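You operate a simulated robot arm through the tools that you are given. There is no shell and no other tool. Be economical: measure what you need, move in short steps, check, and stop when the job is done.

The job below is to be done with a simulated robot arm. You get a single attempt, and the scene is never put back.

TASK
Pour the yellow cup into the green cup, stir, rinse the stirrer.
Fine: all of its resin; the green cup stays in the stirring stand; stirred even with the orange stirrer, which ends clean in the clean pot; the empty cup back on the bench; the other cup stays as it is; no spills.
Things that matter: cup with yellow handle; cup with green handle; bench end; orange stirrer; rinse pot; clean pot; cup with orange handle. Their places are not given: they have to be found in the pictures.

It is judged by the outcome, as a careful person would: the job done as asked, and still so three seconds after it is handed in. It fails if anything else is knocked over, pushed out of place, dropped, spilled or broken.

THE ROBOT
A 6-joint arm with a two-finger parallel gripper, fixed in place. Base frame: the origin is at the foot of the arm, x ahead of it, y to its left, z up; the work surface is at about z = 0.88. Units: m, degrees, N and s.
With the tool pointing down near the work surface it reaches from about 0.24 to 0.64 m from the base axis. Its first joint turns from -66.0 to 66.0 degrees. Payload 2.7 kg.
The tool frame sits at the grasp point between the pads (the TCP): z along the fingers, y along the line on which they close. The tips reach 0.023 m beyond it. The gripper opens to 0.094 m. The fingers are 0.038 m wide and 0.01 m thick; the gripper's body (0.054 by 0.096 m) begins 0.039 m behind the TCP.
Orientation is that of the tool frame in the base frame, as [roll, pitch, yaw] about the fixed x, y, z axes, in that order (R = Rz(yaw) Ry(pitch) Rx(roll)). With the fingers straight down and closing along the base's y, the tool's x points along the base's -x, its y along +y and its z along -z.

THE INTERFACE
- The arm moves only by the tool jog_arm. Its argument "targets" is a list of rows, each a list of 7 numbers: the turn, a rotation vector about the tool's x, y, z in degrees, then the shift along the tool's x, y, z in mm, then the finger opening in mm, from 0 to 94. In form: [[ax, ay, az, tx, ty, tz, claw], ...]. A call has 1 to 10 rows; each row is the pose to reach, as a shift and turn from the pose commanded when the call began, along the tool's axes at that moment. Rows are played at 5 a second. More than 0.05 m and 8.6 degrees between two rows, or a gripper value outside its range, and nothing of the call is played. Where a pose cannot be reached the arm comes as near as it can. A force on the tool above 90 N (or 10 N above the force at the start of the call, whichever is more), or a blocked arm, ends the call early, and 0.2 s more pass. The fingers move at their own pace (about 0.045 m/s each) and stop on an object; they squeeze with about 21 N. The grip force told is the motor's: it shows also when the fingers shut on nothing. Time passes only in rows, and 0.2 s behind the last, so rows that repeat a pose let the fingers close. The reply holds the time, the measured pose of the TCP, the force on the tool along the base axes, the opening and the grip force, in the units named above and with some noise.
- Cameras (640 x 400 px; columns grow to the right, rows downward): "scene" is fixed at [0.0875, -0.4658, 1.383]; the picture's right is [0.40, -0.92, 0.00], its down [-0.72, -0.31, -0.61] and it looks along [0.56, 0.24, -0.79] (base axes); focal length 214 px, centre (320, 200). "wrist" rides on the gripper at [-0.039, 0, -0.044] in the tool frame; the picture's right is [0.00, -1.00, 0.00], its down [0.97, 0.00, -0.24] and it looks along [0.24, 0.00, 0.97] (tool axes); focal length 218 px, centre (320, 200).
- capture(camera): a new picture of that camera. It takes no simulated time.
- point_at(camera, pixels): for up to 12 pixels [column, row] of the newest picture of that camera ("zoom" is the newest enlarged one), the place [x, y, z] in the base frame of the surface seen there, good to about 0.003 m, but the place of the scene camera against the robot may be out by one fixed shift of up to 0.012 m in any direction. It takes no simulated time.
- inspect(camera, box): a new picture of the part [left, top, right, bottom] of that camera's present view, enlarged. It takes no simulated time.
- job_done(): hands the job in; it is judged then, once.

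Keep the steps short. Do not move on a guess: measure, check each grasp and each placing, and mend mistakes. In all there are 80 turns and 38 pictures (those below and enlarged ones count). Leave the gripper open and the arm clear of the work at the hand-in unless told otherwise, and finish with a single line.

The tools are called after "Call:" as a command line: name --pt "numbers of a row" for each row, then --argument value for the rest, lists and objects as JSON in quotes. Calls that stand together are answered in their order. jog_arm: Moves the arm, as the interface text tells. Its arguments: {"type":"object","properties":{"targets":{"type":"array"}},"required":["targets"]} The other tools are called the same way: capture (camera) takes a picture; point_at (camera, pixels) gives the place of the surface under pixels of a picture; inspect (camera, box) takes an enlarged picture of a part of a camera's view; job_done () hands the job in.

At the start:

```text
clock: 0.0
tool_pos: [0.3656, -0.0358, 1.2928]
ee_rot: [180.0, 0.0, -179.9]
ft_force: [0.6, -1.7, 0.0]
opening: 0.0941
finger_force: 0.1
```

scene: 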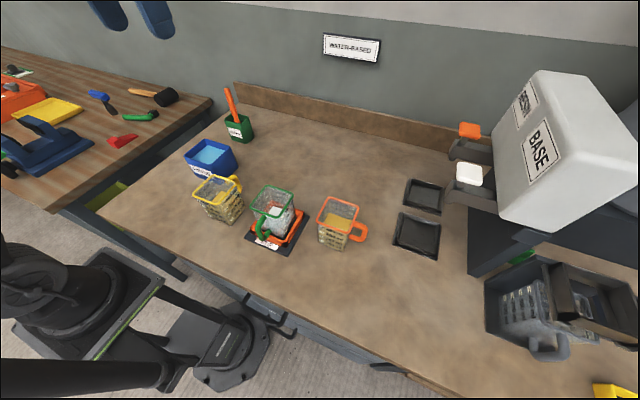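
wrist: 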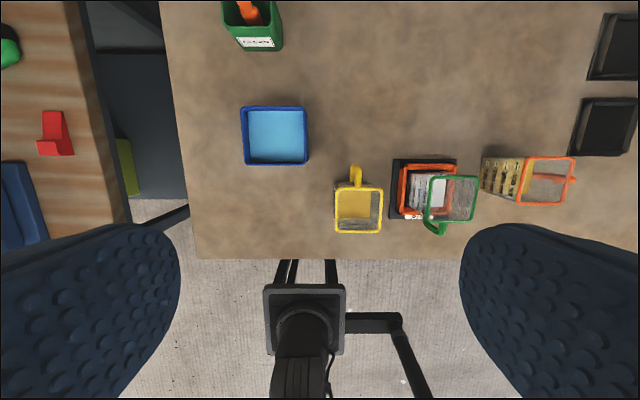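

I see the yellow cup near scene (220,200), the green cup in its stand (272,210), the orange cup (340,222), the blue rinse pot (210,158), and the green pot holding the orange stirrer (238,125). I'll enlarge that area first.

Call:
inspect --camera "scene" --box '[170, 80, 380, 260]'

Call:
inspect --camera "wrist" --box '[200, 0, 600, 260]'

```text
2.22 times, centred on (275, 170) of scene
```

zoom: 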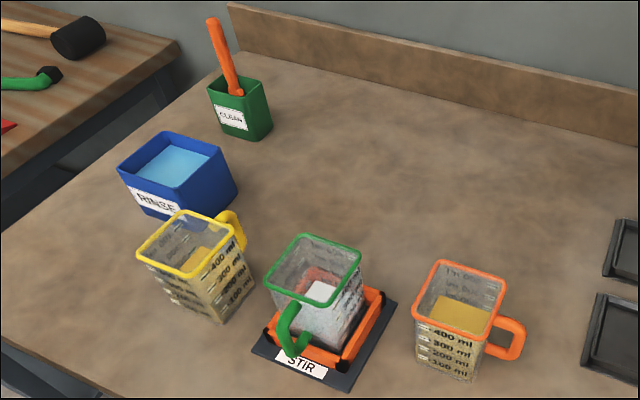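

```text
1.54 times, centred on (400, 130) of wrist
```

zoom: 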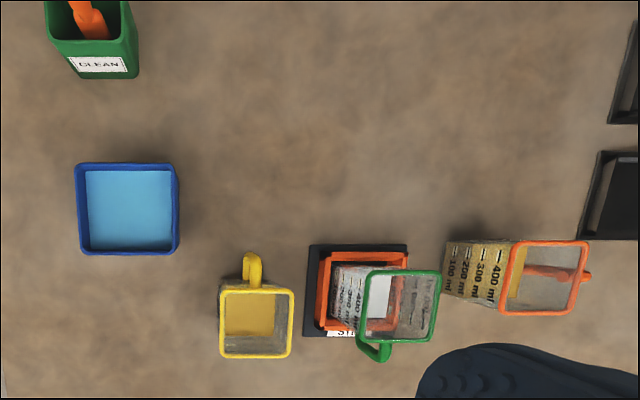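

Next I measure the cup rims, handles, pots and stirrer in the wrist view, which has no fixed offset.

Call:
point_at --camera "zoom" --pixels '[[222, 290], [289, 291], [223, 354], [288, 355], [254, 258], [250, 322], [368, 274], [436, 274], [367, 337], [430, 339], [377, 354], [380, 305]]'

Call:
point_at --camera "wrist" --pixels '[[245, 109], [305, 109], [245, 162], [305, 162], [275, 135], [226, 26], [280, 27], [250, 12], [480, 205], [525, 158], [574, 160], [565, 202]]'

Call:
point_at --camera "scene" --pixels '[[231, 91], [234, 103], [238, 116], [239, 122], [227, 122], [243, 138], [236, 182], [194, 191], [215, 178], [240, 204], [222, 208], [280, 220]]'

```text
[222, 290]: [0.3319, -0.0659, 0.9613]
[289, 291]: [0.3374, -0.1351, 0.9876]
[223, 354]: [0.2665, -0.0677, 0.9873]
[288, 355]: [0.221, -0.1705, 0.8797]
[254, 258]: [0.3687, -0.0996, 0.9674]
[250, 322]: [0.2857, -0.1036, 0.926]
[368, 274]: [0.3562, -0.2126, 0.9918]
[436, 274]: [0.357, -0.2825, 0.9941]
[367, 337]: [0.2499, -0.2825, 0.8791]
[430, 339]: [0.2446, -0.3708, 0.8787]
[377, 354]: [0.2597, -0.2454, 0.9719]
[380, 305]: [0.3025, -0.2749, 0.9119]
```

```text
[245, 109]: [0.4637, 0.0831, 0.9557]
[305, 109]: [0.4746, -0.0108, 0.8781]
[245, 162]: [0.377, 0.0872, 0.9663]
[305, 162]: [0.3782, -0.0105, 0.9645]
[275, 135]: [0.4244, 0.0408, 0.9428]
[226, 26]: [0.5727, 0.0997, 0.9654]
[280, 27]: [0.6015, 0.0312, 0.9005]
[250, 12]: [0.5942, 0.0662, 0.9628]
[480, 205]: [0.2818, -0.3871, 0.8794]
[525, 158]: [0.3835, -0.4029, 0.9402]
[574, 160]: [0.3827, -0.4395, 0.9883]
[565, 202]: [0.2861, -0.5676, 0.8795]
```

```text
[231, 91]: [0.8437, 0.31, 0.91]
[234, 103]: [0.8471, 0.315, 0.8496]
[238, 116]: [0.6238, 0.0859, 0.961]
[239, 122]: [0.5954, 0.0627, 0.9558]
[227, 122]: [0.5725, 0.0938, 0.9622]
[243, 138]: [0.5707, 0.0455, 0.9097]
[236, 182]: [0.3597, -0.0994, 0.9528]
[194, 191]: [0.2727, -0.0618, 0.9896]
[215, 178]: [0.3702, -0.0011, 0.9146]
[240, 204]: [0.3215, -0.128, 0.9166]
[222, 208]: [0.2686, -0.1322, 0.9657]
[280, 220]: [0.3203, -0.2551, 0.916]
```

Yellow cup: rim centre about (0.302, -0.101), rim z 0.988, handle toward +x. Green cup: about (0.322, -0.248). My plan is to turn the yellow cup so its handle faces +y, then grip the handle from that side to pour. First I move to 0.07 m above the yellow cup's rim.

Call:
jog_arm --pt "0 0 0 16 -16 40 94" --pt "0 0 0 32 -32 80 94" --pt "0 0 0 48 -49 120 94" --pt "0 0 0 64 -65 160 94" --pt "0 0 0 64 -65 200 94" --pt "0 0 0 64 -65 233 94" --pt "0 0 0 64 -65 233 94"

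Call:
capture --camera "wrist"

```text
clock: 1.6
tool_pos: [0.3025, -0.1, 1.0588]
ee_rot: [180.0, 0.1, -179.9]
ft_force: [-0.2, 0.3, 0.2]
opening: 0.0941
finger_force: 0.0
```

```text
33 pictures are left
```

wrist: 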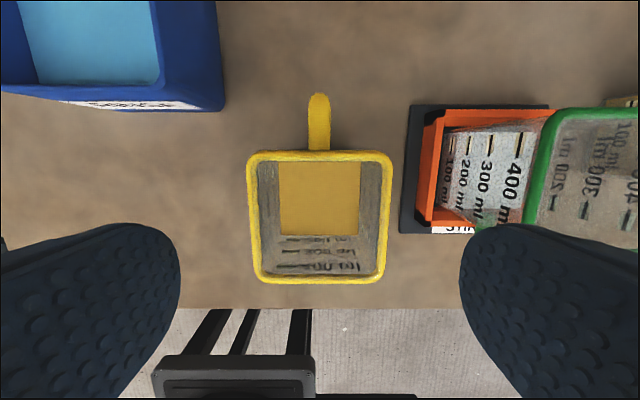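

The cup is centred between the fingers. Now I measure its rim, handle and resin more precisely from here.

Call:
point_at --camera "wrist" --pixels '[[252, 215], [384, 215], [318, 155], [318, 279], [318, 97], [312, 110], [327, 110], [318, 140], [310, 140], [328, 140], [320, 200], [440, 160]]'

```text
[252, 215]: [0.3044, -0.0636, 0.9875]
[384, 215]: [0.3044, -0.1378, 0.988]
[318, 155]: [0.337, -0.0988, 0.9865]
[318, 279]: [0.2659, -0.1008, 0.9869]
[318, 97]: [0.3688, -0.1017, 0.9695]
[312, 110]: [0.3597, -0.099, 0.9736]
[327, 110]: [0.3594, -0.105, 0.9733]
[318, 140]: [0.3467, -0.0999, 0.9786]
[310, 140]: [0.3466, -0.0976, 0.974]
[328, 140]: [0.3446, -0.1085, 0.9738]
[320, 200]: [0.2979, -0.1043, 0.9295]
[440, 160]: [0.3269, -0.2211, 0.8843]
```

The cup is 74 mm wide and centred at y -0.1005. I'll lower to TCP z 0.962, so the fingers straddle the rim, and close.

Call:
jog_arm --pt "0 0 0 0 0 32 94" --pt "0 0 0 0 0 64 94" --pt "0 0 0 0 0 97 94" --pt "0 0 0 0 0 97 60" --pt "0 0 0 0 0 97 60" --pt "0 0 0 0 0 97 60"

```text
clock: 3.0
tool_pos: [0.3035, -0.1003, 0.9615]
ee_rot: [179.9, -0.1, -180.0]
ft_force: [-0.7, 0.9, 0.0]
opening: 0.0741
finger_force: 20.7
```

The cup is gripped at 74 mm opening. I lift it 30 mm and start turning it gently by +90° about the vertical.

Call:
jog_arm --pt "0 0 0 0 0 -10 60" --pt "0 0 0 0 0 -22 60" --pt "0 0 0 0 0 -30 60" --pt "0 0 -5 0 0 -30 60" --pt "0 0 -11 0 0 -30 60" --pt "0 0 -18 0 0 -30 60" --pt "0 0 -25 0 0 -30 60" --pt "0 0 -32 0 0 -30 60" --pt "0 0 -39 0 0 -30 60" --pt "0 0 -45 0 0 -30 60"

```text
clock: 5.2
tool_pos: [0.3016, -0.1003, 0.9935]
ee_rot: [-179.9, 0.0, -134.8]
ft_force: [0.7, -0.1, -2.7]
opening: 0.0741
finger_force: 20.9
```

It lifts cleanly, at about 0.28 kg. I turn it the other 45°.

Call:
jog_arm --pt "0 0 -5 0 0 0 60" --pt "0 0 -11 0 0 0 60" --pt "0 0 -18 0 0 0 60" --pt "0 0 -25 0 0 0 60" --pt "0 0 -32 0 0 0 60" --pt "0 0 -39 0 0 0 60" --pt "0 0 -45 0 0 0 60" --pt "0 0 -45 0 0 10 60" --pt "0 0 -45 0 0 20 60" --pt "0 0 -45 0 0 26 60"

Call:
capture --camera "scene"

```text
clock: 7.4
tool_pos: [0.3028, -0.1013, 0.9671]
ee_rot: [-179.7, -0.1, -90.0]
ft_force: [4.4, 0.3, 20.4]
opening: 0.0742
finger_force: 21.1
```

```text
32 pictures are left
```

scene: 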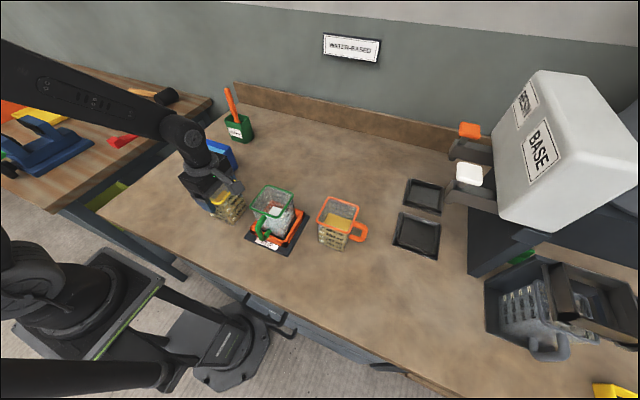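

The force reads 20 N upward, so the cup is on the bench. I open the fingers and raise straight up 110 mm.

Call:
jog_arm --pt "0 0 0 0 0 -1 94" --pt "0 0 0 0 0 -1 94" --pt "0 0 0 0 0 -1 94" --pt "0 0 0 0 0 -30 94" --pt "0 0 0 0 0 -70 94" --pt "0 0 0 0 0 -110 94" --pt "0 0 0 0 0 -150 94"

Call:
capture --camera "wrist"

```text
clock: 9.0
tool_pos: [0.3052, -0.1012, 1.1172]
ee_rot: [180.0, -0.1, -90.0]
ft_force: [-1.0, 0.2, 0.2]
opening: 0.094
finger_force: 0.1
```

```text
31 pictures are left
```

wrist: 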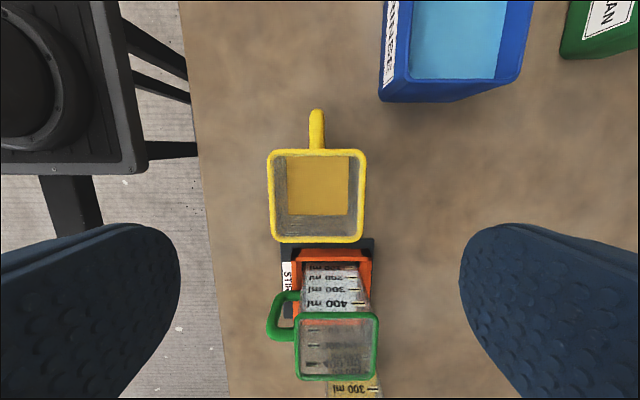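

The cup stands upright with its handle facing +y. Next I measure the rim, the handle, and the green and blue rims.

Call:
point_at --camera "wrist" --pixels '[[272, 195], [360, 195], [317, 154], [318, 239], [317, 113], [311, 118], [323, 118], [317, 140], [297, 345], [374, 345], [336, 378], [380, 96]]'

Call:
inspect --camera "scene" --box '[180, 90, 300, 260]'

```text
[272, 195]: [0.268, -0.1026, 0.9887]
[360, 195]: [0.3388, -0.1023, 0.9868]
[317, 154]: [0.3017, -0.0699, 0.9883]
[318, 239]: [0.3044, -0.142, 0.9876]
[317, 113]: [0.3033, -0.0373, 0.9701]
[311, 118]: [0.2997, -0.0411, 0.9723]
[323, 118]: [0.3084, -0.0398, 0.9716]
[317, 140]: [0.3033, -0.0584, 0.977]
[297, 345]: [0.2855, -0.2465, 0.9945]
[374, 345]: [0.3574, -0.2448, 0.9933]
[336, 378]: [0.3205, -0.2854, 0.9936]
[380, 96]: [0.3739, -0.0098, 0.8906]
```

```text
2.35 times, centred on (240, 175) of scene
```

zoom: 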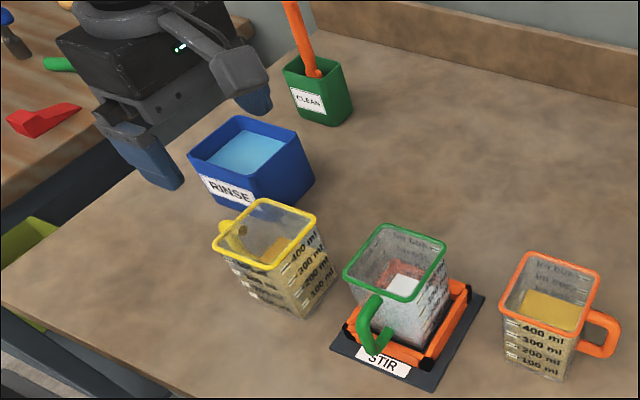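

Yellow centre is now (0.3034, -0.106) with the handle's outer face at y -0.035. To grip with the camera uppermost I need to flip the gripper half a turn, so I move toward +y and rotate high up.

Call:
jog_arm --pt "0 0 8.5 -12 0 -5 94" --pt "0 0 17 -24 0 -10 94" --pt "0 0 25.5 -36 0 -15 94" --pt "0 0 34 -48 0 -20 94" --pt "0 0 42.5 -60 0 -25 94" --pt "0 0 51 -72 0 -30 94" --pt "0 0 59.5 -84 0 -35 94" --pt "0 0 68 -96 0 -40 94" --pt "0 0 76.5 -108 0 -45 94" --pt "0 0 85 -120 0 -50 94"

Call:
jog_arm --pt "0 0 8.5 0 0 0 94" --pt "0 0 17 0 0 0 94" --pt "0 0 25.5 0 0 0 94" --pt "0 0 34 0 0 0 94" --pt "0 0 42.5 0 0 0 94" --pt "0 0 51 0 0 0 94" --pt "0 0 59.5 0 0 0 94" --pt "0 0 68 0 0 0 94" --pt "0 0 76.5 0 0 0 94" --pt "0 0 85 0 0 0 94"

```text
clock: 11.2
tool_pos: [0.3033, 0.019, 1.1658]
ee_rot: [-180.0, 0.0, -175.2]
ft_force: [0.2, -0.6, 0.3]
opening: 0.094
finger_force: 0.1
```

```text
clock: 13.4
tool_pos: [0.3008, 0.0186, 1.1667]
ee_rot: [180.0, 0.0, 99.9]
ft_force: [-0.4, 0.1, 0.5]
opening: 0.094
finger_force: 0.1
```

Yaw is 99.9°; I turn the last 10°, then pitch the tool toward pointing along -y while still high, to see whether it can be reached.

Call:
jog_arm --pt "0 0 5 0 1 0 94" --pt "0 0 9.9 0 2.5 0 94"

Call:
jog_arm --pt "0 -7.5 0 6 0 0 94" --pt "0 -15 0 12 0 0 94" --pt "0 -22.5 0 18 0 0 94" --pt "0 -30 0 24 0 0 94" --pt "0 -37.5 0 30 0 0 94" --pt "0 -45 0 36 0 0 94" --pt "0 -52.5 0 42 0 0 94" --pt "0 -60 0 48 0 0 94" --pt "0 -67.5 0 54 0 0 94" --pt "0 -75 0 60 0 0 94"

Call:
capture --camera "scene"

```text
clock: 14.0
tool_pos: [0.3051, 0.0213, 1.167]
ee_rot: [-179.9, 0.0, 89.9]
ft_force: [-0.7, -0.4, 0.2]
opening: 0.0941
finger_force: 0.1
```

```text
clock: 16.2
tool_pos: [0.3053, 0.0815, 1.1654]
ee_rot: [179.7, 75.1, 90.0]
ft_force: [0.5, -0.9, 0.1]
opening: 0.0938
finger_force: 0.1
```

```text
29 pictures are left
```

scene: 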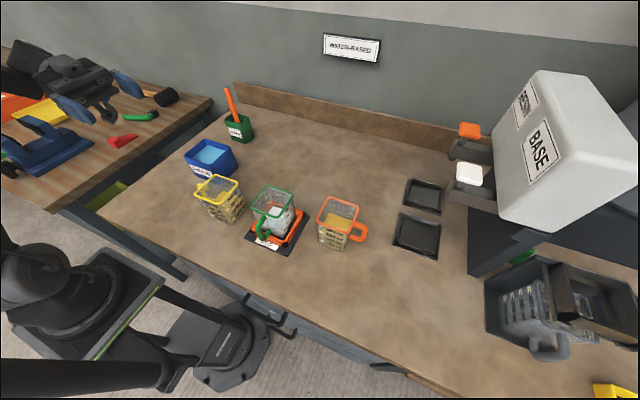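

The pitched pose is reached. I lower to a pregrasp 90 mm behind the handle, with the fingers at 45 mm to stay clear of the blue pot.

Call:
jog_arm --pt "0 0 0 36 -1 17 45" --pt "0 0 0 72 -2 34 45" --pt "0 0 0 108 -2 50 45" --pt "0 0 0 144 -2 67 45" --pt "0 0 0 165 -2 77 45" --pt "0 0 0 180 -2 84 45" --pt "0 0 0 180 -2 84 45"

Call:
capture --camera "wrist"

Call:
inspect --camera "scene" --box '[120, 90, 300, 260]'

```text
clock: 17.8
tool_pos: [0.3019, 0.0444, 0.9726]
ee_rot: [179.7, 75.0, 90.0]
ft_force: [-8.4, -0.7, 23.0]
opening: 0.045
finger_force: 0.0
```

```text
28 pictures are left
```

wrist: 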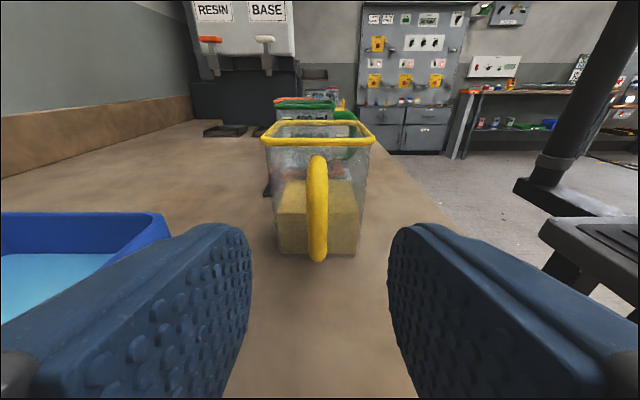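

```text
2.35 times, centred on (210, 175) of scene
```

zoom: 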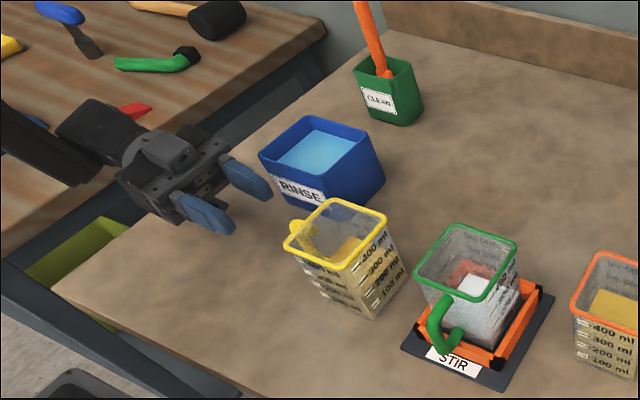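

The force reads 23 N upward, so something on the wrist is resting on the bench. I back straight up right away, and I measure the handle in the present wrist picture first.

Call:
point_at --camera "wrist" --pixels '[[317, 165], [317, 190], [317, 215], [317, 240], [317, 255], [308, 210], [327, 210], [265, 135], [372, 138]]'

Call:
jog_arm --pt "0 0 0 -20 0 -5 45" --pt "0 0 0 -48 0 -13 45"

```text
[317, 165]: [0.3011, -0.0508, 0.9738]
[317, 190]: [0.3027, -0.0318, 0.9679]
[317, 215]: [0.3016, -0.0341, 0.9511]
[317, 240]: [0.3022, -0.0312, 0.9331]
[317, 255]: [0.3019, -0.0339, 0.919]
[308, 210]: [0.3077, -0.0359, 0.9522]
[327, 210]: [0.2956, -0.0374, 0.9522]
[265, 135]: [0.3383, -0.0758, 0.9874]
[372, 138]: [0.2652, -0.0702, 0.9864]
```

```text
clock: 18.4
tool_pos: [0.3036, 0.0443, 1.0196]
ee_rot: [-179.9, 75.0, 90.3]
ft_force: [0.7, 0.4, 0.1]
opening: 0.0452
finger_force: 0.1
```

The handle bar is at x 0.302, its outer face at y -0.033, spanning z 0.915–0.975, 12 mm wide. I'll pitch steeper, to 38° below horizontal, so the wrist clears the bench.

Call:
jog_arm --pt "0 8 0 0 0 0 45" --pt "0 16 0 0 0 0 45" --pt "0 23 0 0 0 0 45" --pt "0 23 0 0 0 0 45"

```text
clock: 19.4
tool_pos: [0.3029, 0.045, 1.0195]
ee_rot: [180.0, 52.0, 90.2]
ft_force: [-0.5, -0.5, 0.6]
opening: 0.0448
finger_force: 0.1
```

The tool is at 38° below horizontal and free. I advance along it to the handle in small steps, fingers at 45 mm.

Call:
jog_arm --pt "0 0 0 7 -1 25 45" --pt "0 0 0 7 -1 50 45" --pt "0 0 0 7 -1 75 45" --pt "0 0 0 7 -1 92 45" --pt "0 0 0 7 -1 108 45" --pt "0 0 0 7 -1 108 45"

Call:
capture --camera "wrist"

```text
clock: 20.8
tool_pos: [0.3015, -0.0348, 0.9464]
ee_rot: [180.0, 52.0, 90.1]
ft_force: [0.1, -0.6, -0.3]
opening: 0.0449
finger_force: 0.1
```

```text
26 pictures are left
```

wrist: 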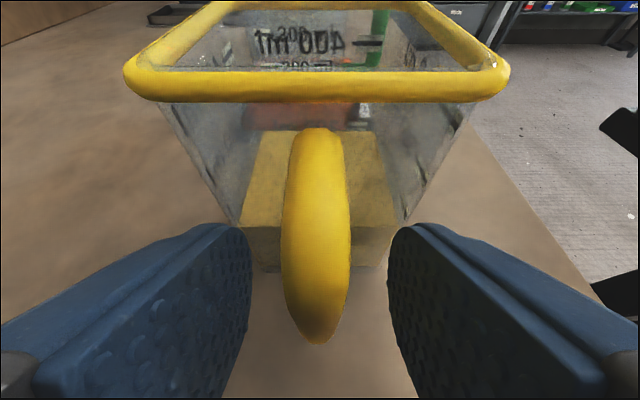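

No contact force, and the handle is centred between the pads. I advance 3 mm more and close on it.

Call:
jog_arm --pt "0 0 0 0 0 3 25" --pt "0 0 0 0 0 3 8" --pt "0 0 0 0 0 3 0" --pt "0 0 0 0 0 3 0" --pt "0 0 0 0 0 3 0"

```text
clock: 22.0
tool_pos: [0.3011, -0.038, 0.946]
ee_rot: [180.0, 52.1, 90.2]
ft_force: [0.6, -0.2, -0.2]
opening: 0.0129
finger_force: 20.1
```

The handle is held (opening 12.9 mm). I lift gently and turn the cup 30° about the vertical, so that it pours over one corner, which gives a narrow stream.

Call:
jog_arm --pt "0 0 0 -4 0 -3 0" --pt "0 0 0 -12 0 -9 0" --pt "0 0 0 -20 0 -15.6 0" --pt "-4 0 -3.1 -29 0 -22.7 0" --pt "-8 0 -6.2 -38 0 -29.7 0" --pt "-12 0 -9.3 -47 0 -36.7 0" --pt "-16 0 -12.4 -56 0 -43.8 0" --pt "-20 0 -15.5 -65 0 -50.8 0" --pt "-23.6 0 -18.5 -72 0 -56.3 0" --pt "-23.6 0 -18.5 -74 0 -58 0"

Call:
inspect --camera "scene" --box '[140, 80, 380, 260]'

```text
clock: 24.2
tool_pos: [0.3162, -0.0302, 1.0452]
ee_rot: [-179.8, 52.0, 120.3]
ft_force: [-0.5, 0.2, -3.0]
opening: 0.0132
finger_force: 20.3
out of reach, approached as far as the arm can: row 8, 9, 10
```

```text
2.22 times, centred on (260, 170) of scene
```

zoom: 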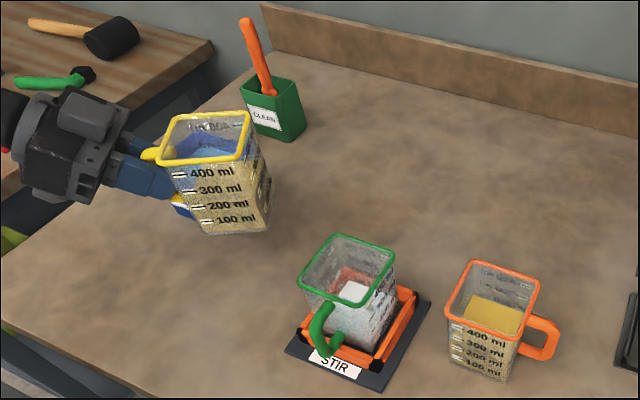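

The cup hangs level, but yawing that way runs out of reach. The mirrored yaw keeps the wrist farther out, so I turn 60° the other way while rising and moving slightly outward.

Call:
jog_arm --pt "4 0 3.1 -6 2 1 0" --pt "9 0 7 -14 4 2 0" --pt "14 0 11 -22 6 3 0" --pt "19 0 14.9 -30 8 4 0" --pt "24 0 18.8 -38 10 4.6 0" --pt "29 0 22.7 -41.7 10.8 4.6 0" --pt "34 0 26.6 -41.7 10.8 4.6 0" --pt "39 0 30.5 -41.7 10.8 4.6 0" --pt "44 0 34.4 -41.7 10.8 4.6 0" --pt "47.3 0 37 -41.7 10.8 4.6 0"

```text
clock: 26.4
tool_pos: [0.3393, -0.0514, 1.0761]
ee_rot: [-180.0, 52.0, 60.0]
ft_force: [0.4, -0.6, -3.0]
opening: 0.0132
finger_force: 21.0
```

On target. Now I tilt to 43°, below the pouring angle, while carrying the pouring corner to just above the green cup's opening.

Call:
jog_arm --pt "1.54 4.33 -1.97 -8 3.4 -0.1 0" --pt "3.08 8.66 -3.94 -15.7 7.6 1.9 0" --pt "4.62 12.99 -5.91 -23.4 13.3 7.1 0" --pt "6.16 17.32 -7.88 -31.7 19.4 12.7 0" --pt "7.7 21.65 -9.85 -38.4 25.4 19.5 0" --pt "9.24 25.98 -11.82 -43.3 31.4 27.5 0" --pt "10.78 30.31 -13.79 -47.3 37.3 36 0" --pt "12.32 34.64 -15.76 -50.6 42.6 43.9 0" --pt "13.24 37.24 -16.94 -50.6 45.4 49.5 0"

Call:
inspect --camera "scene" --box '[170, 100, 370, 260]'

Call:
capture --camera "wrist"

```text
clock: 28.4
tool_pos: [0.3469, -0.1341, 1.084]
ee_rot: [-159.5, 12.2, 71.6]
ft_force: [0.5, 1.0, -3.2]
opening: 0.0132
finger_force: 21.4
```

```text
2.50 times, centred on (270, 180) of scene
```

zoom: 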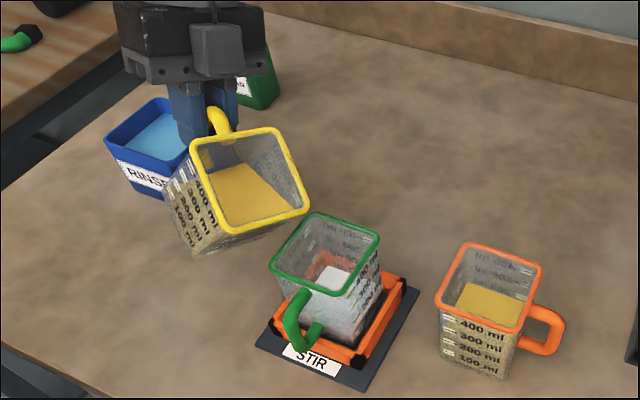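

```text
23 pictures are left
```

wrist: 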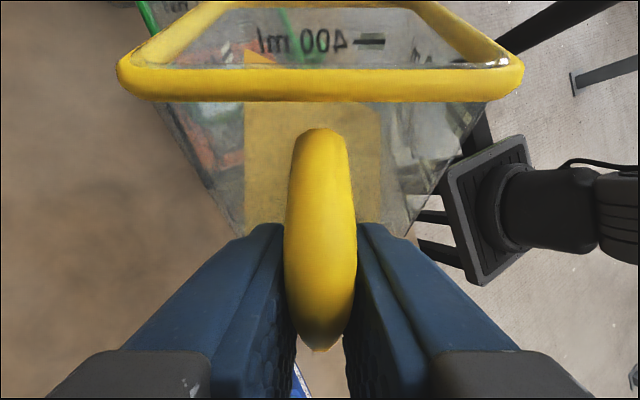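

Resin is still inside. I measure the pouring corner at zoom (304,205) and the green rim corners with the same camera, so I can place one relative to the other.

Call:
point_at --camera "zoom" --pixels '[[304, 204], [302, 198], [298, 209], [212, 234], [276, 131], [316, 214], [379, 236], [351, 291], [273, 266], [245, 200], [260, 212], [330, 275]]'

```text
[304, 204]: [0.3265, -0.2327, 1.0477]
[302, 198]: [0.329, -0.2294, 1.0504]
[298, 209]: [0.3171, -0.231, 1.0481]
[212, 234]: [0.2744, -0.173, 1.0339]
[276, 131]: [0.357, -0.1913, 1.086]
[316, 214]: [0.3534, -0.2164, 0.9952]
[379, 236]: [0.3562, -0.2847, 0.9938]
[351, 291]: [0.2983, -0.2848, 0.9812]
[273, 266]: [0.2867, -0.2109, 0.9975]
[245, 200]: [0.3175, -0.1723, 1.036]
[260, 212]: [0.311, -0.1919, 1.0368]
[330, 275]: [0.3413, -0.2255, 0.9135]
```

The rim point I took for the second corner doesn't fit the expected tilt. I'll enlarge further and sample the rim properly before pouring.

Call:
inspect --camera "scene" --box '[205, 135, 285, 205]'

```text
5.71 times, centred on (245, 170) of scene
```

zoom: 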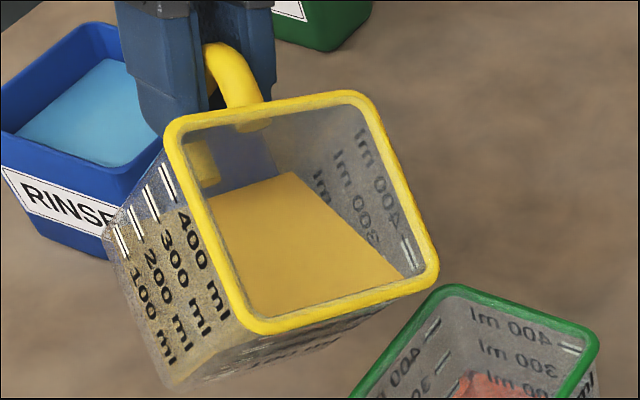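

Call:
point_at --camera "zoom" --pixels '[[428, 280], [434, 265], [260, 326], [250, 315], [330, 310], [205, 230], [172, 130], [270, 105], [360, 100], [400, 185], [240, 300], [390, 275]]'

```text
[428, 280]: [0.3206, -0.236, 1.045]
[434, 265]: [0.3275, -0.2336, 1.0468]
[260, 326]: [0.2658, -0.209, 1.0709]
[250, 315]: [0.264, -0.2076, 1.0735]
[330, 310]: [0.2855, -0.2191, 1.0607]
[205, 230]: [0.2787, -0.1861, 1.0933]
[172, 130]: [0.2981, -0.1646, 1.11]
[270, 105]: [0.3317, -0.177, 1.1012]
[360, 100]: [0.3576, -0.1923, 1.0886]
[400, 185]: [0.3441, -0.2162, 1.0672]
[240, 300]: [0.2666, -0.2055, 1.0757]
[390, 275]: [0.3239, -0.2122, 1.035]
```

The proper rim points confirm it: the pouring corner, at about (0.323, -0.236, 1.045), is the lowest, and it sits over the green opening (x 0.287–0.356, y -0.213 to -0.285). I tilt slowly to 74°, holding that corner near the opening's centre.

Call:
jog_arm --pt "1.23 3.46 -1.58 -9.4 0.9 -0.2 0" --pt "2.16 6.06 -2.76 -12.7 0.4 -4.1 0" --pt "3.08 8.66 -3.94 -16.4 0 -7.7 0" --pt "4.0 11.26 -5.12 -20.5 -0.1 -11.1 0" --pt "4.93 13.86 -6.3 -24.6 -0.1 -14.4 0" --pt "5.85 16.45 -7.49 -28.9 0 -17.4 0" --pt "6.78 19.05 -8.67 -33.3 0.3 -20.2 0" --pt "7.7 21.65 -9.85 -38.2 0.4 -23.8 0" --pt "8.62 24.25 -11.03 -43.2 0.7 -27.2 0" --pt "9.55 26.85 -12.21 -48.4 1.1 -30.2 0"

Call:
inspect --camera "scene" --box '[190, 110, 350, 260]'

```text
clock: 30.6
tool_pos: [0.3436, -0.1753, 1.1227]
ee_rot: [-149.7, -17.2, 71.2]
ft_force: [0.5, 0.1, -1.5]
opening: 0.0132
finger_force: 20.6
```

```text
2.67 times, centred on (270, 185) of scene
```

zoom: 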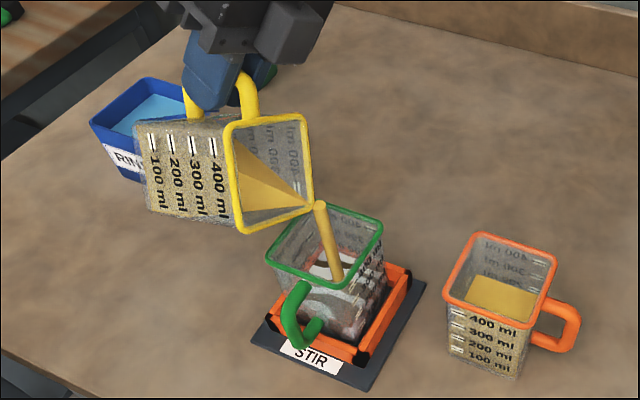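

A narrow stream falls cleanly into the green cup, and the force has dropped from 3.2 to 1.5 N. I continue tilting to 105°, keeping the corner in place.

Call:
jog_arm --pt "1.23 3.46 -1.58 -4.3 -1.3 -6.3 0" --pt "2.16 6.06 -2.76 -8 -2.2 -11 0" --pt "3.08 8.66 -3.94 -11.8 -2.9 -15.6 0" --pt "4.0 11.26 -5.12 -16 -3.4 -20 0" --pt "4.93 13.86 -6.3 -20.4 -3.7 -24.1 0" --pt "5.85 16.45 -7.49 -24.9 -3.9 -28.2 0" --pt "6.78 19.05 -8.67 -29.6 -4 -31.9 0" --pt "7.7 21.65 -9.85 -34.5 -3.9 -35.5 0" --pt "8.62 24.25 -11.03 -39.5 -3.6 -38.8 0" --pt "9.55 26.85 -12.21 -44.7 -3.2 -41.9 0"

Call:
inspect --camera "scene" --box '[190, 110, 350, 260]'

```text
clock: 32.3
tool_pos: [0.3213, -0.183, 1.102]
ee_rot: [-141.4, -39.0, 67.5]
ft_force: [-1.2, 0.4, 10.3]
opening: 0.013
finger_force: 21.3
out of reach, approached as far as the arm can: row 3, 4, 5, 6, 7, 8
stopped in row 8: the force on the tool passed its limit (the readings are from after the stop); the commanded pose is now the measured one
```

```text
2.67 times, centred on (270, 185) of scene
```

zoom: 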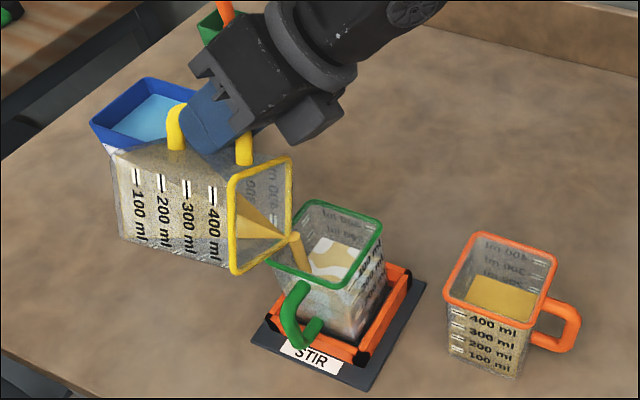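

The arm ran out of reach and the lip pressed on the green rim at about 10 N; the stream still lands inside. I back off at once to the last reachable pose, higher and slightly less tilted.

Call:
jog_arm --pt "-1.5 -4.3 1.9 11 1 -15 0" --pt "-4.2 -12.2 5.4 21.5 5.1 -28.6 0" --pt "-4.2 -12.2 5.4 21.5 5.1 -28.6 0"

Call:
inspect --camera "scene" --box '[190, 110, 350, 260]'

```text
refused: row 2 steps farther than a row can; nothing moved
```

```text
2.67 times, centred on (270, 185) of scene
```

zoom: 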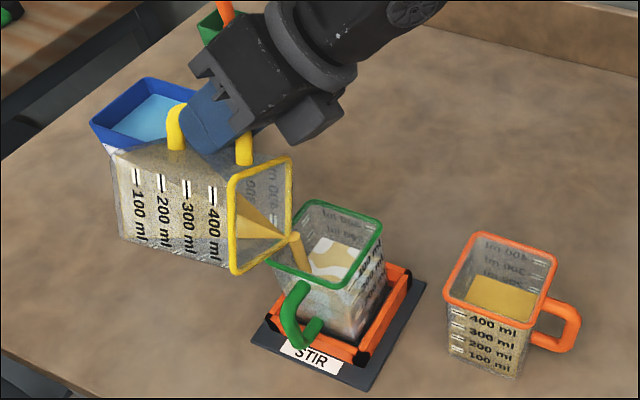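

That call was refused because one step was too large; I resend it with smaller steps.

Call:
jog_arm --pt "-1.5 -4.3 1.9 11 1 -15 0" --pt "-3 -8.5 3.8 18 3 -23 0" --pt "-4.2 -12.2 5.4 21.5 5.1 -28.6 0"

Call:
inspect --camera "scene" --box '[190, 110, 350, 260]'

```text
clock: 33.1
tool_pos: [0.3459, -0.1859, 1.129]
ee_rot: [-147.3, -25.9, 70.9]
ft_force: [0.7, -0.8, -1.2]
opening: 0.0129
finger_force: 21.1
out of reach, approached as far as the arm can: row 1
```

```text
2.67 times, centred on (270, 185) of scene
```

zoom: 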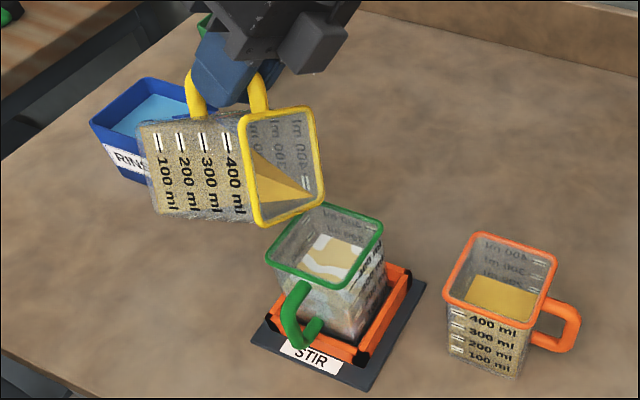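

No spill; green is where it was. The stream has paused at about 82° tilt. The limit is the tool pointing back toward the base, so I'll swing the whole pose -60° about the vertical through the pouring corner, keeping the corner over the green cup and slightly higher.

Call:
jog_arm --pt "-3.28 3.65 5.68 1 4.7 -7.7 0" --pt "-6.56 7.3 11.36 1.2 9 -15.7 0" --pt "-9.84 10.95 17.04 -1.4 14.6 -20.8 0" --pt "-13.1 14.6 22.7 -4.8 19.8 -26.1 0" --pt "-16.4 18.25 28.4 -9 24.3 -31.4 0" --pt "-19.7 21.9 34.1 -14 28 -36.6 0" --pt "-22.9 25.5 39.7 -19.6 30.8 -41.7 0" --pt "-26.2 29.2 45.4 -25.8 32.8 -46.5 0"

Call:
inspect --camera "scene" --box '[190, 110, 350, 260]'

```text
clock: 34.9
tool_pos: [0.3833, -0.2346, 1.1349]
ee_rot: [-147.1, -25.9, 10.6]
ft_force: [-0.3, 0.3, -1.7]
opening: 0.0126
finger_force: 21.0
```

```text
2.67 times, centred on (270, 185) of scene
```

zoom: 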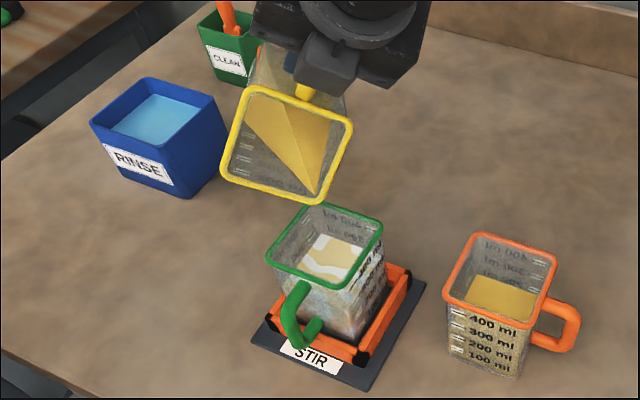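

Reached, and the pouring corner at zoom (320,198) seems near the green cup's far rim. I measure it.

Call:
point_at --camera "zoom" --pixels '[[319, 200], [325, 192], [300, 197], [350, 125], [225, 172], [260, 90], [322, 207], [381, 226], [268, 262]]'

```text
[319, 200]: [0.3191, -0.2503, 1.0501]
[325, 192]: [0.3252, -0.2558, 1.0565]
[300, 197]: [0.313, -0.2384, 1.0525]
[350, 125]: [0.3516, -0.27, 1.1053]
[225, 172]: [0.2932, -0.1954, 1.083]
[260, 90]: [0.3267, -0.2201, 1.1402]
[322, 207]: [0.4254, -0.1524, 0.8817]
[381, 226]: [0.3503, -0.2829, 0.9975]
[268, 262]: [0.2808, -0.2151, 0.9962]
```

The corner is at (0.320, -0.250, 1.050), right over the green centre; the rim plane reads about 74° tilt. I continue tilting about that corner, 35° more in 3.5° steps.

Call:
jog_arm --pt "1.03 3.05 -1.37 -3.4 -1 -4.7 0" --pt "2.06 6.1 -2.73 -7.1 -1.9 -9.5 0" --pt "3.09 9.16 -4.1 -11.1 -2.5 -13.9 0" --pt "4.12 12.2 -5.46 -15.4 -3 -18.3 0" --pt "5.15 15.26 -6.83 -19.9 -3.3 -22.4 0" --pt "6.17 18.3 -8.19 -24.6 -3.4 -26.2 0" --pt "7.2 21.36 -9.56 -29.8 -3.4 -30 0" --pt "8.23 24.4 -10.9 -35.2 -3 -33.3 0" --pt "9.26 27.5 -12.3 -40.3 -3.1 -37.2 0" --pt "10.3 30.5 -13.65 -45.7 -2.9 -40.8 0"

Call:
inspect --camera "scene" --box '[190, 110, 350, 260]'

```text
clock: 37.1
tool_pos: [0.3313, -0.265, 1.1488]
ee_rot: [-126.4, -57.9, -3.7]
ft_force: [0.3, 0.0, -0.6]
opening: 0.0131
finger_force: 21.1
```

```text
2.67 times, centred on (270, 185) of scene
```

zoom: 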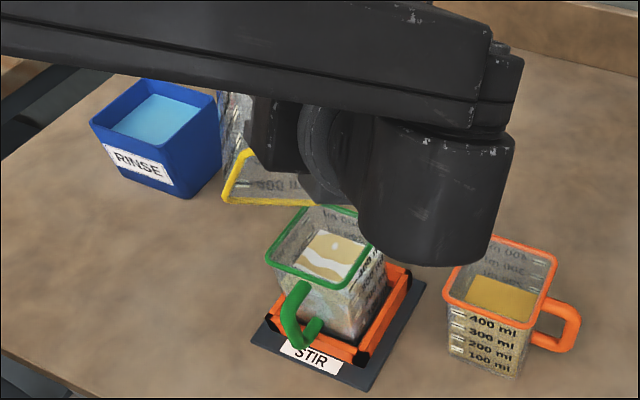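

Reachable. The force is now about 0.6 N, close to an empty cup. I check inside with the wrist camera and measure how near the wrist housing is to the orange cup.

Call:
point_at --camera "zoom" --pixels '[[430, 262], [480, 240], [380, 240], [440, 200], [500, 150], [232, 195], [330, 200]]'

Call:
capture --camera "wrist"

```text
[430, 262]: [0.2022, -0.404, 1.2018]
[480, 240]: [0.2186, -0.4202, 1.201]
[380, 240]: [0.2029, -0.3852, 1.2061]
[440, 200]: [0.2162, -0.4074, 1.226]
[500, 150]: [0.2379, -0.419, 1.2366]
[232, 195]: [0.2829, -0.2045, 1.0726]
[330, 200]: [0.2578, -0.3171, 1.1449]
```

```text
15 pictures are left
```

wrist: 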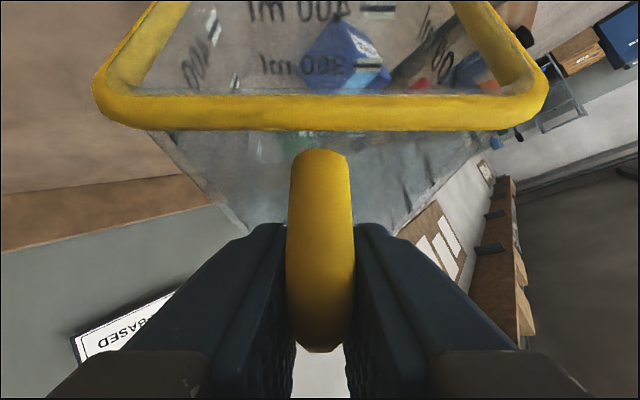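

It looks empty, and the wrist housing is far above everything (z ≥ 1.20). I tilt 12° more about the lip and hold for last drops.

Call:
jog_arm --pt "1.2 3.5 -1.6 -3.8 -1.5 -6.1 0" --pt "2.4 7 -3.1 -7.5 -2.9 -12.2 0" --pt "3.5 10.5 -4.7 -11.3 -4.4 -18.3 0" --pt "3.5 10.5 -4.7 -11.3 -4.4 -18.3 0" --pt "3.5 10.5 -4.7 -11.3 -4.4 -18.3 0" --pt "3.5 10.5 -4.7 -11.3 -4.4 -18.3 0" --pt "3.5 10.5 -4.7 -11.3 -4.4 -18.3 0" --pt "3.5 10.5 -4.7 -11.3 -4.4 -18.3 0" --pt "3.5 10.5 -4.7 -11.3 -4.4 -18.3 0" --pt "3.5 10.5 -4.7 -11.3 -4.4 -18.3 0"

```text
clock: 39.3
tool_pos: [0.3123, -0.2755, 1.1475]
ee_rot: [-109.4, -66.9, -19.0]
ft_force: [-0.4, -0.3, -0.2]
opening: 0.0128
finger_force: 20.5
```

Empty. I tilt back 47° about the lip while rising 15 mm.

Call:
jog_arm --pt "-1.76 -5.23 2.34 7 1.8 9.3 0" --pt "-3.5 -10.5 4.7 12.9 4.1 18.9 0" --pt "-5.3 -15.7 7 17.9 6.8 28.7 0" --pt "-7.1 -20.9 9.4 21.6 9.9 38.4 0" --pt "-8.8 -26.2 11.7 24.3 13.4 48.2 0" --pt "-10.6 -31.4 14 23.2 18.2 58 0" --pt "-12.3 -36.6 16.4 20.8 23.2 67.6 0" --pt "-13.8 -41 18.3 18.1 27.5 75.2 0"

Call:
inspect --camera "scene" --box '[190, 110, 350, 260]'

```text
clock: 41.1
tool_pos: [0.3839, -0.2361, 1.1429]
ee_rot: [-147.2, -26.0, 10.8]
ft_force: [0.9, 0.8, -0.7]
opening: 0.0127
finger_force: 20.4
```

```text
2.67 times, centred on (270, 185) of scene
```

zoom: 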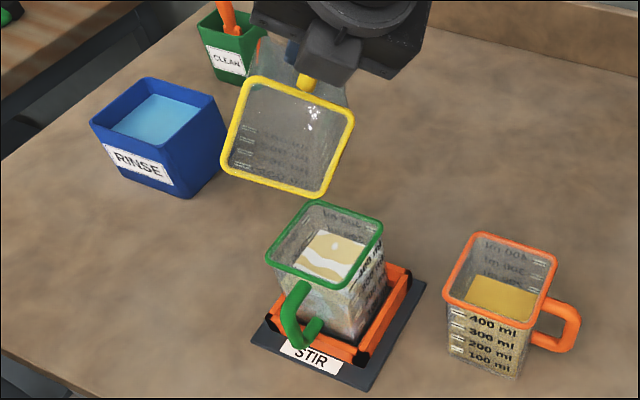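

The cup is empty with no spills. I swing back +60° about the vertical while moving away from the green cup.

Call:
jog_arm --pt "3.28 -3.65 -5.68 -2.1 -10.7 4.5 0" --pt "6.56 -7.3 -11.36 -4.2 -21.4 9 0" --pt "9.84 -10.95 -17.04 -6.3 -32.2 13.6 0" --pt "13.1 -14.6 -22.7 -8.4 -42.9 18.1 0" --pt "16.4 -18.25 -28.4 -10.4 -53.6 22.6 0" --pt "19.7 -21.9 -34.1 -12.5 -64.4 27.2 0" --pt "22.9 -25.5 -39.7 -14.6 -75.1 31.7 0" --pt "26.2 -29.2 -45.4 -16.7 -85.8 36.2 0"

```text
clock: 42.9
tool_pos: [0.3449, -0.1492, 1.1527]
ee_rot: [-147.4, -26.0, 71.1]
ft_force: [0.1, -0.4, -1.2]
opening: 0.0126
finger_force: 21.3
```

Now I untilt by 74°, so that the cup itself (which slipped about 8° in the grip) ends level, while moving further toward +y.

Call:
jog_arm --pt "-2.18 -6.45 2.89 6.8 1.6 9.9 0" --pt "-4.35 -12.9 5.77 13.6 3.1 19.8 0" --pt "-6.53 -19.4 8.66 20.4 4.7 29.8 0" --pt "-8.7 -25.8 11.5 27.2 6.3 39.7 0" --pt "-10.9 -32.3 14.4 34 7.9 49.6 0" --pt "-13.1 -38.7 17.3 40.8 9.4 59.5 0" --pt "-15.2 -45.2 20.2 47.6 11 69.4 0" --pt "-17.4 -51.6 23.1 54.4 12.6 79.4 0" --pt "-19.6 -58.1 26 61.2 14.1 89.3 0" --pt "-21.8 -64.5 28.9 68 15.7 99.2 0"

Call:
inspect --camera "scene" --box '[160, 90, 320, 240]'

```text
clock: 45.1
tool_pos: [0.3402, -0.0386, 1.097]
ee_rot: [-173.5, 44.1, 65.5]
ft_force: [0.2, 0.0, 0.2]
opening: 0.013
finger_force: 20.5
```

```text
2.67 times, centred on (240, 165) of scene
```

zoom: 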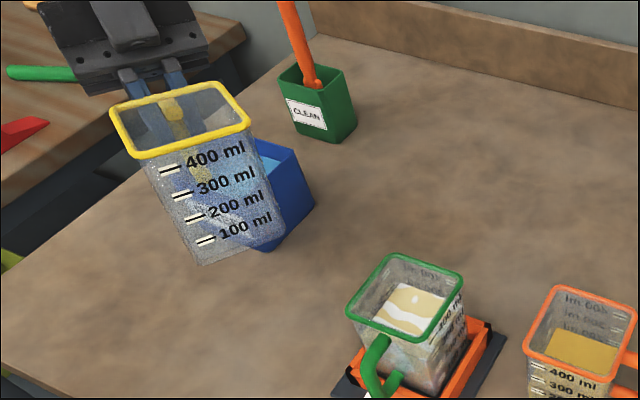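

I measure the rim to see how level the cup is.

Call:
point_at --camera "zoom" --pixels '[[116, 112], [220, 86], [248, 122], [140, 155], [170, 98], [236, 104], [195, 140], [127, 132]]'

```text
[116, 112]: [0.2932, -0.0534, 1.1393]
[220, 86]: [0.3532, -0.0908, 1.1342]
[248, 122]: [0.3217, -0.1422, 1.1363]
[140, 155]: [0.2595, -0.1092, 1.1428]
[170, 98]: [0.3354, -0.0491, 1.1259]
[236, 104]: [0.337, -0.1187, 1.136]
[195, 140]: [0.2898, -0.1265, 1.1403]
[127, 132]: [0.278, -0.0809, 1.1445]
```

The cup leans about 5° (toward +x), which matches the slip. I level it, then yaw it +30° so the handle faces +y, and bring it above its place near (0.303, -0.107).

Call:
jog_arm --pt "-1.6 0.8 1.5 0 0 0 0" --pt "-3.23 1.57 2.97 0 0 0 0"

Call:
jog_arm --pt "-4.1 0 -4.4 -2.6 -6.5 2.5 0" --pt "-8.2 -0.1 -8.8 -5.2 -13 4.9 0" --pt "-12.2 -0.1 -13.3 -7.9 -19.5 7.4 0" --pt "-16.3 -0.1 -17.7 -10.5 -26 9.8 0" --pt "-20.4 -0.15 -22.1 -13.1 -32.5 12.3 0" --pt "-20.4 -0.15 -22.1 -13.1 -32.5 12.3 0"

Call:
inspect --camera "scene" --box '[160, 90, 320, 240]'

```text
clock: 45.7
tool_pos: [0.3389, -0.0392, 1.0969]
ee_rot: [-179.5, 42.6, 61.4]
ft_force: [0.0, 0.7, -1.0]
opening: 0.0129
finger_force: 21.0
```

```text
clock: 47.1
tool_pos: [0.3026, -0.0376, 1.0971]
ee_rot: [-179.6, 42.6, 91.6]
ft_force: [0.3, 0.2, -0.5]
opening: 0.0128
finger_force: 21.7
```

```text
2.67 times, centred on (240, 165) of scene
```

zoom: 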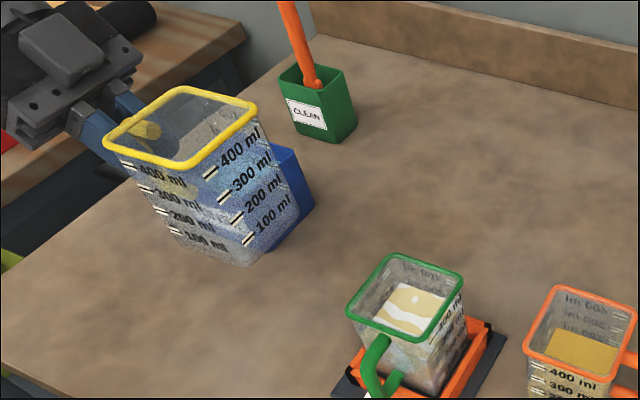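

Call:
point_at --camera "zoom" --pixels '[[108, 138], [184, 89], [253, 106], [182, 165], [130, 152], [218, 136]]'

```text
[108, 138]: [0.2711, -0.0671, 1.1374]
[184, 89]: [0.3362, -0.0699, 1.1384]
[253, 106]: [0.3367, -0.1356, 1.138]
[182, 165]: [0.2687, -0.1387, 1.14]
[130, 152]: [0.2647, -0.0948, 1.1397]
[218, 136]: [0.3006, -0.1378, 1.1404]
```

Level within 1°, rim at z 1.139, so it needs to go down about 0.151. I lower 147 mm in steps.

Call:
jog_arm --pt "0 0 0 16.9 0 18.4 0" --pt "0 0 0 33.9 0 36.8 0" --pt "0 0 0 50.8 0 55.2 0" --pt "0 0 0 67.7 0 73.6 0" --pt "0 0 0 81.2 0 88.3 0" --pt "0 0 0 91.4 0 99.4 0" --pt "0 0 0 96.8 0 105.2 0" --pt "0 0 0 99.5 0 108.2 0"

```text
clock: 48.9
tool_pos: [0.3017, -0.0382, 0.9508]
ee_rot: [-179.8, 42.6, 91.3]
ft_force: [-3.3, 4.4, 15.3]
opening: 0.0128
finger_force: 21.2
```

Contact (15 N up): the cup is standing. I open, then withdraw straight back along the tool.

Call:
jog_arm --pt "0 0 0 0 0 0 40" --pt "0 0 0 0 0 0 45" --pt "0 0 0 0 0 0 45" --pt "0 0 0 0 0 -20 45" --pt "0 0 0 0 0 -50 45" --pt "0 0 0 0 0 -80 45" --pt "0 0 0 -30 0 -110 45" --pt "0 0 0 -70 0 -130 45"

Call:
inspect --camera "scene" --box '[180, 70, 340, 240]'

```text
clock: 50.7
tool_pos: [0.2997, -0.0049, 1.0944]
ee_rot: [-179.5, 42.6, 91.5]
ft_force: [0.7, 0.3, 0.2]
opening: 0.0448
finger_force: 0.0
```

```text
2.35 times, centred on (260, 155) of scene
```

zoom: 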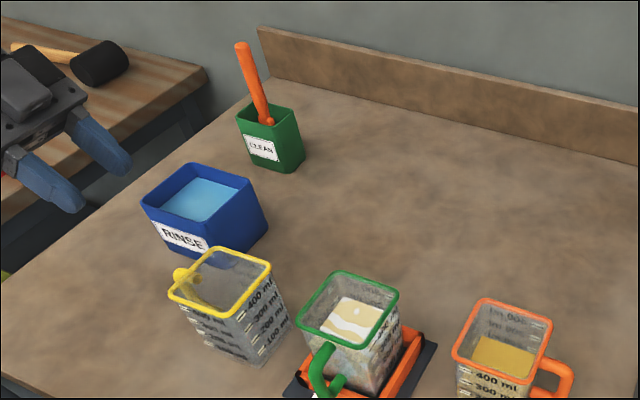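

The yellow cup stands empty on the bench. Next the stirrer: I measure points along it and the clean pot's rim.

Call:
point_at --camera "zoom" --pixels '[[242, 47], [245, 60], [250, 75], [256, 92], [261, 108], [266, 120], [271, 122], [237, 115], [267, 103], [299, 110], [273, 125], [205, 200]]'

```text
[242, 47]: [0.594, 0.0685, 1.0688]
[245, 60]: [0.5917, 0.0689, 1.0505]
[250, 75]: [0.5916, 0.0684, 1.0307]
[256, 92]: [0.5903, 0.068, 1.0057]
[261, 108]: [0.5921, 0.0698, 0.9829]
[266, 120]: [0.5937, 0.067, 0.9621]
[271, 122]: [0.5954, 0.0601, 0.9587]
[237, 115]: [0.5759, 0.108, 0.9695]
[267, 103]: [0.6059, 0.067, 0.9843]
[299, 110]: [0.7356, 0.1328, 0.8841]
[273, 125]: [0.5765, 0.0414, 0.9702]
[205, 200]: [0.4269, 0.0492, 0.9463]
```

The stirrer stands upright at about (0.596, 0.068), top at z 1.07, pot rim at z 0.97. I turn the tool straight down while rising and moving toward it.

Call:
jog_arm --pt "0 7.1 0 -0.5 22 -17.3 60" --pt "0 14.2 0 -0.9 44 -34.7 60" --pt "0 21.3 0 -1.4 66 -52 60" --pt "0 28.4 0 -1.8 88 -69.3 60" --pt "0 35.5 0 -2.3 110 -86.7 60" --pt "0 42.6 0 -2.7 132 -104 60" --pt "0 42.6 0 -2.7 132 -104 60"

```text
clock: 52.3
tool_pos: [0.4324, 0.0668, 1.1733]
ee_rot: [-179.7, -0.2, 91.1]
ft_force: [0.0, 0.2, -0.2]
opening: 0.0598
finger_force: 0.0
```

Call:
jog_arm --pt "0 0 0 -0.8 41 5 60" --pt "0 0 0 -1.6 82 10 60" --pt "0 0 0 -2.3 123 15 60" --pt "0 0 0 -3.1 163.6 20 60" --pt "0 0 0 -3.1 163.6 20 60"

Call:
capture --camera "wrist"

```text
clock: 53.5
tool_pos: [0.5811, 0.0629, 1.1428]
ee_rot: [-179.6, 0.0, 91.2]
ft_force: [0.5, 0.7, 0.2]
opening: 0.0602
finger_force: 0.0
out of reach, approached as far as the arm can: row 4, 5
```

```text
10 pictures are left
```

wrist: 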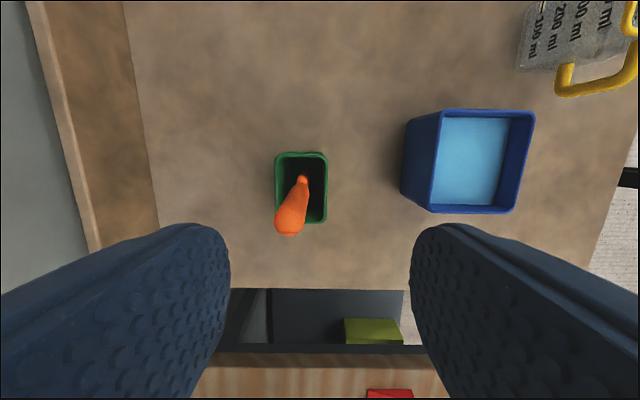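

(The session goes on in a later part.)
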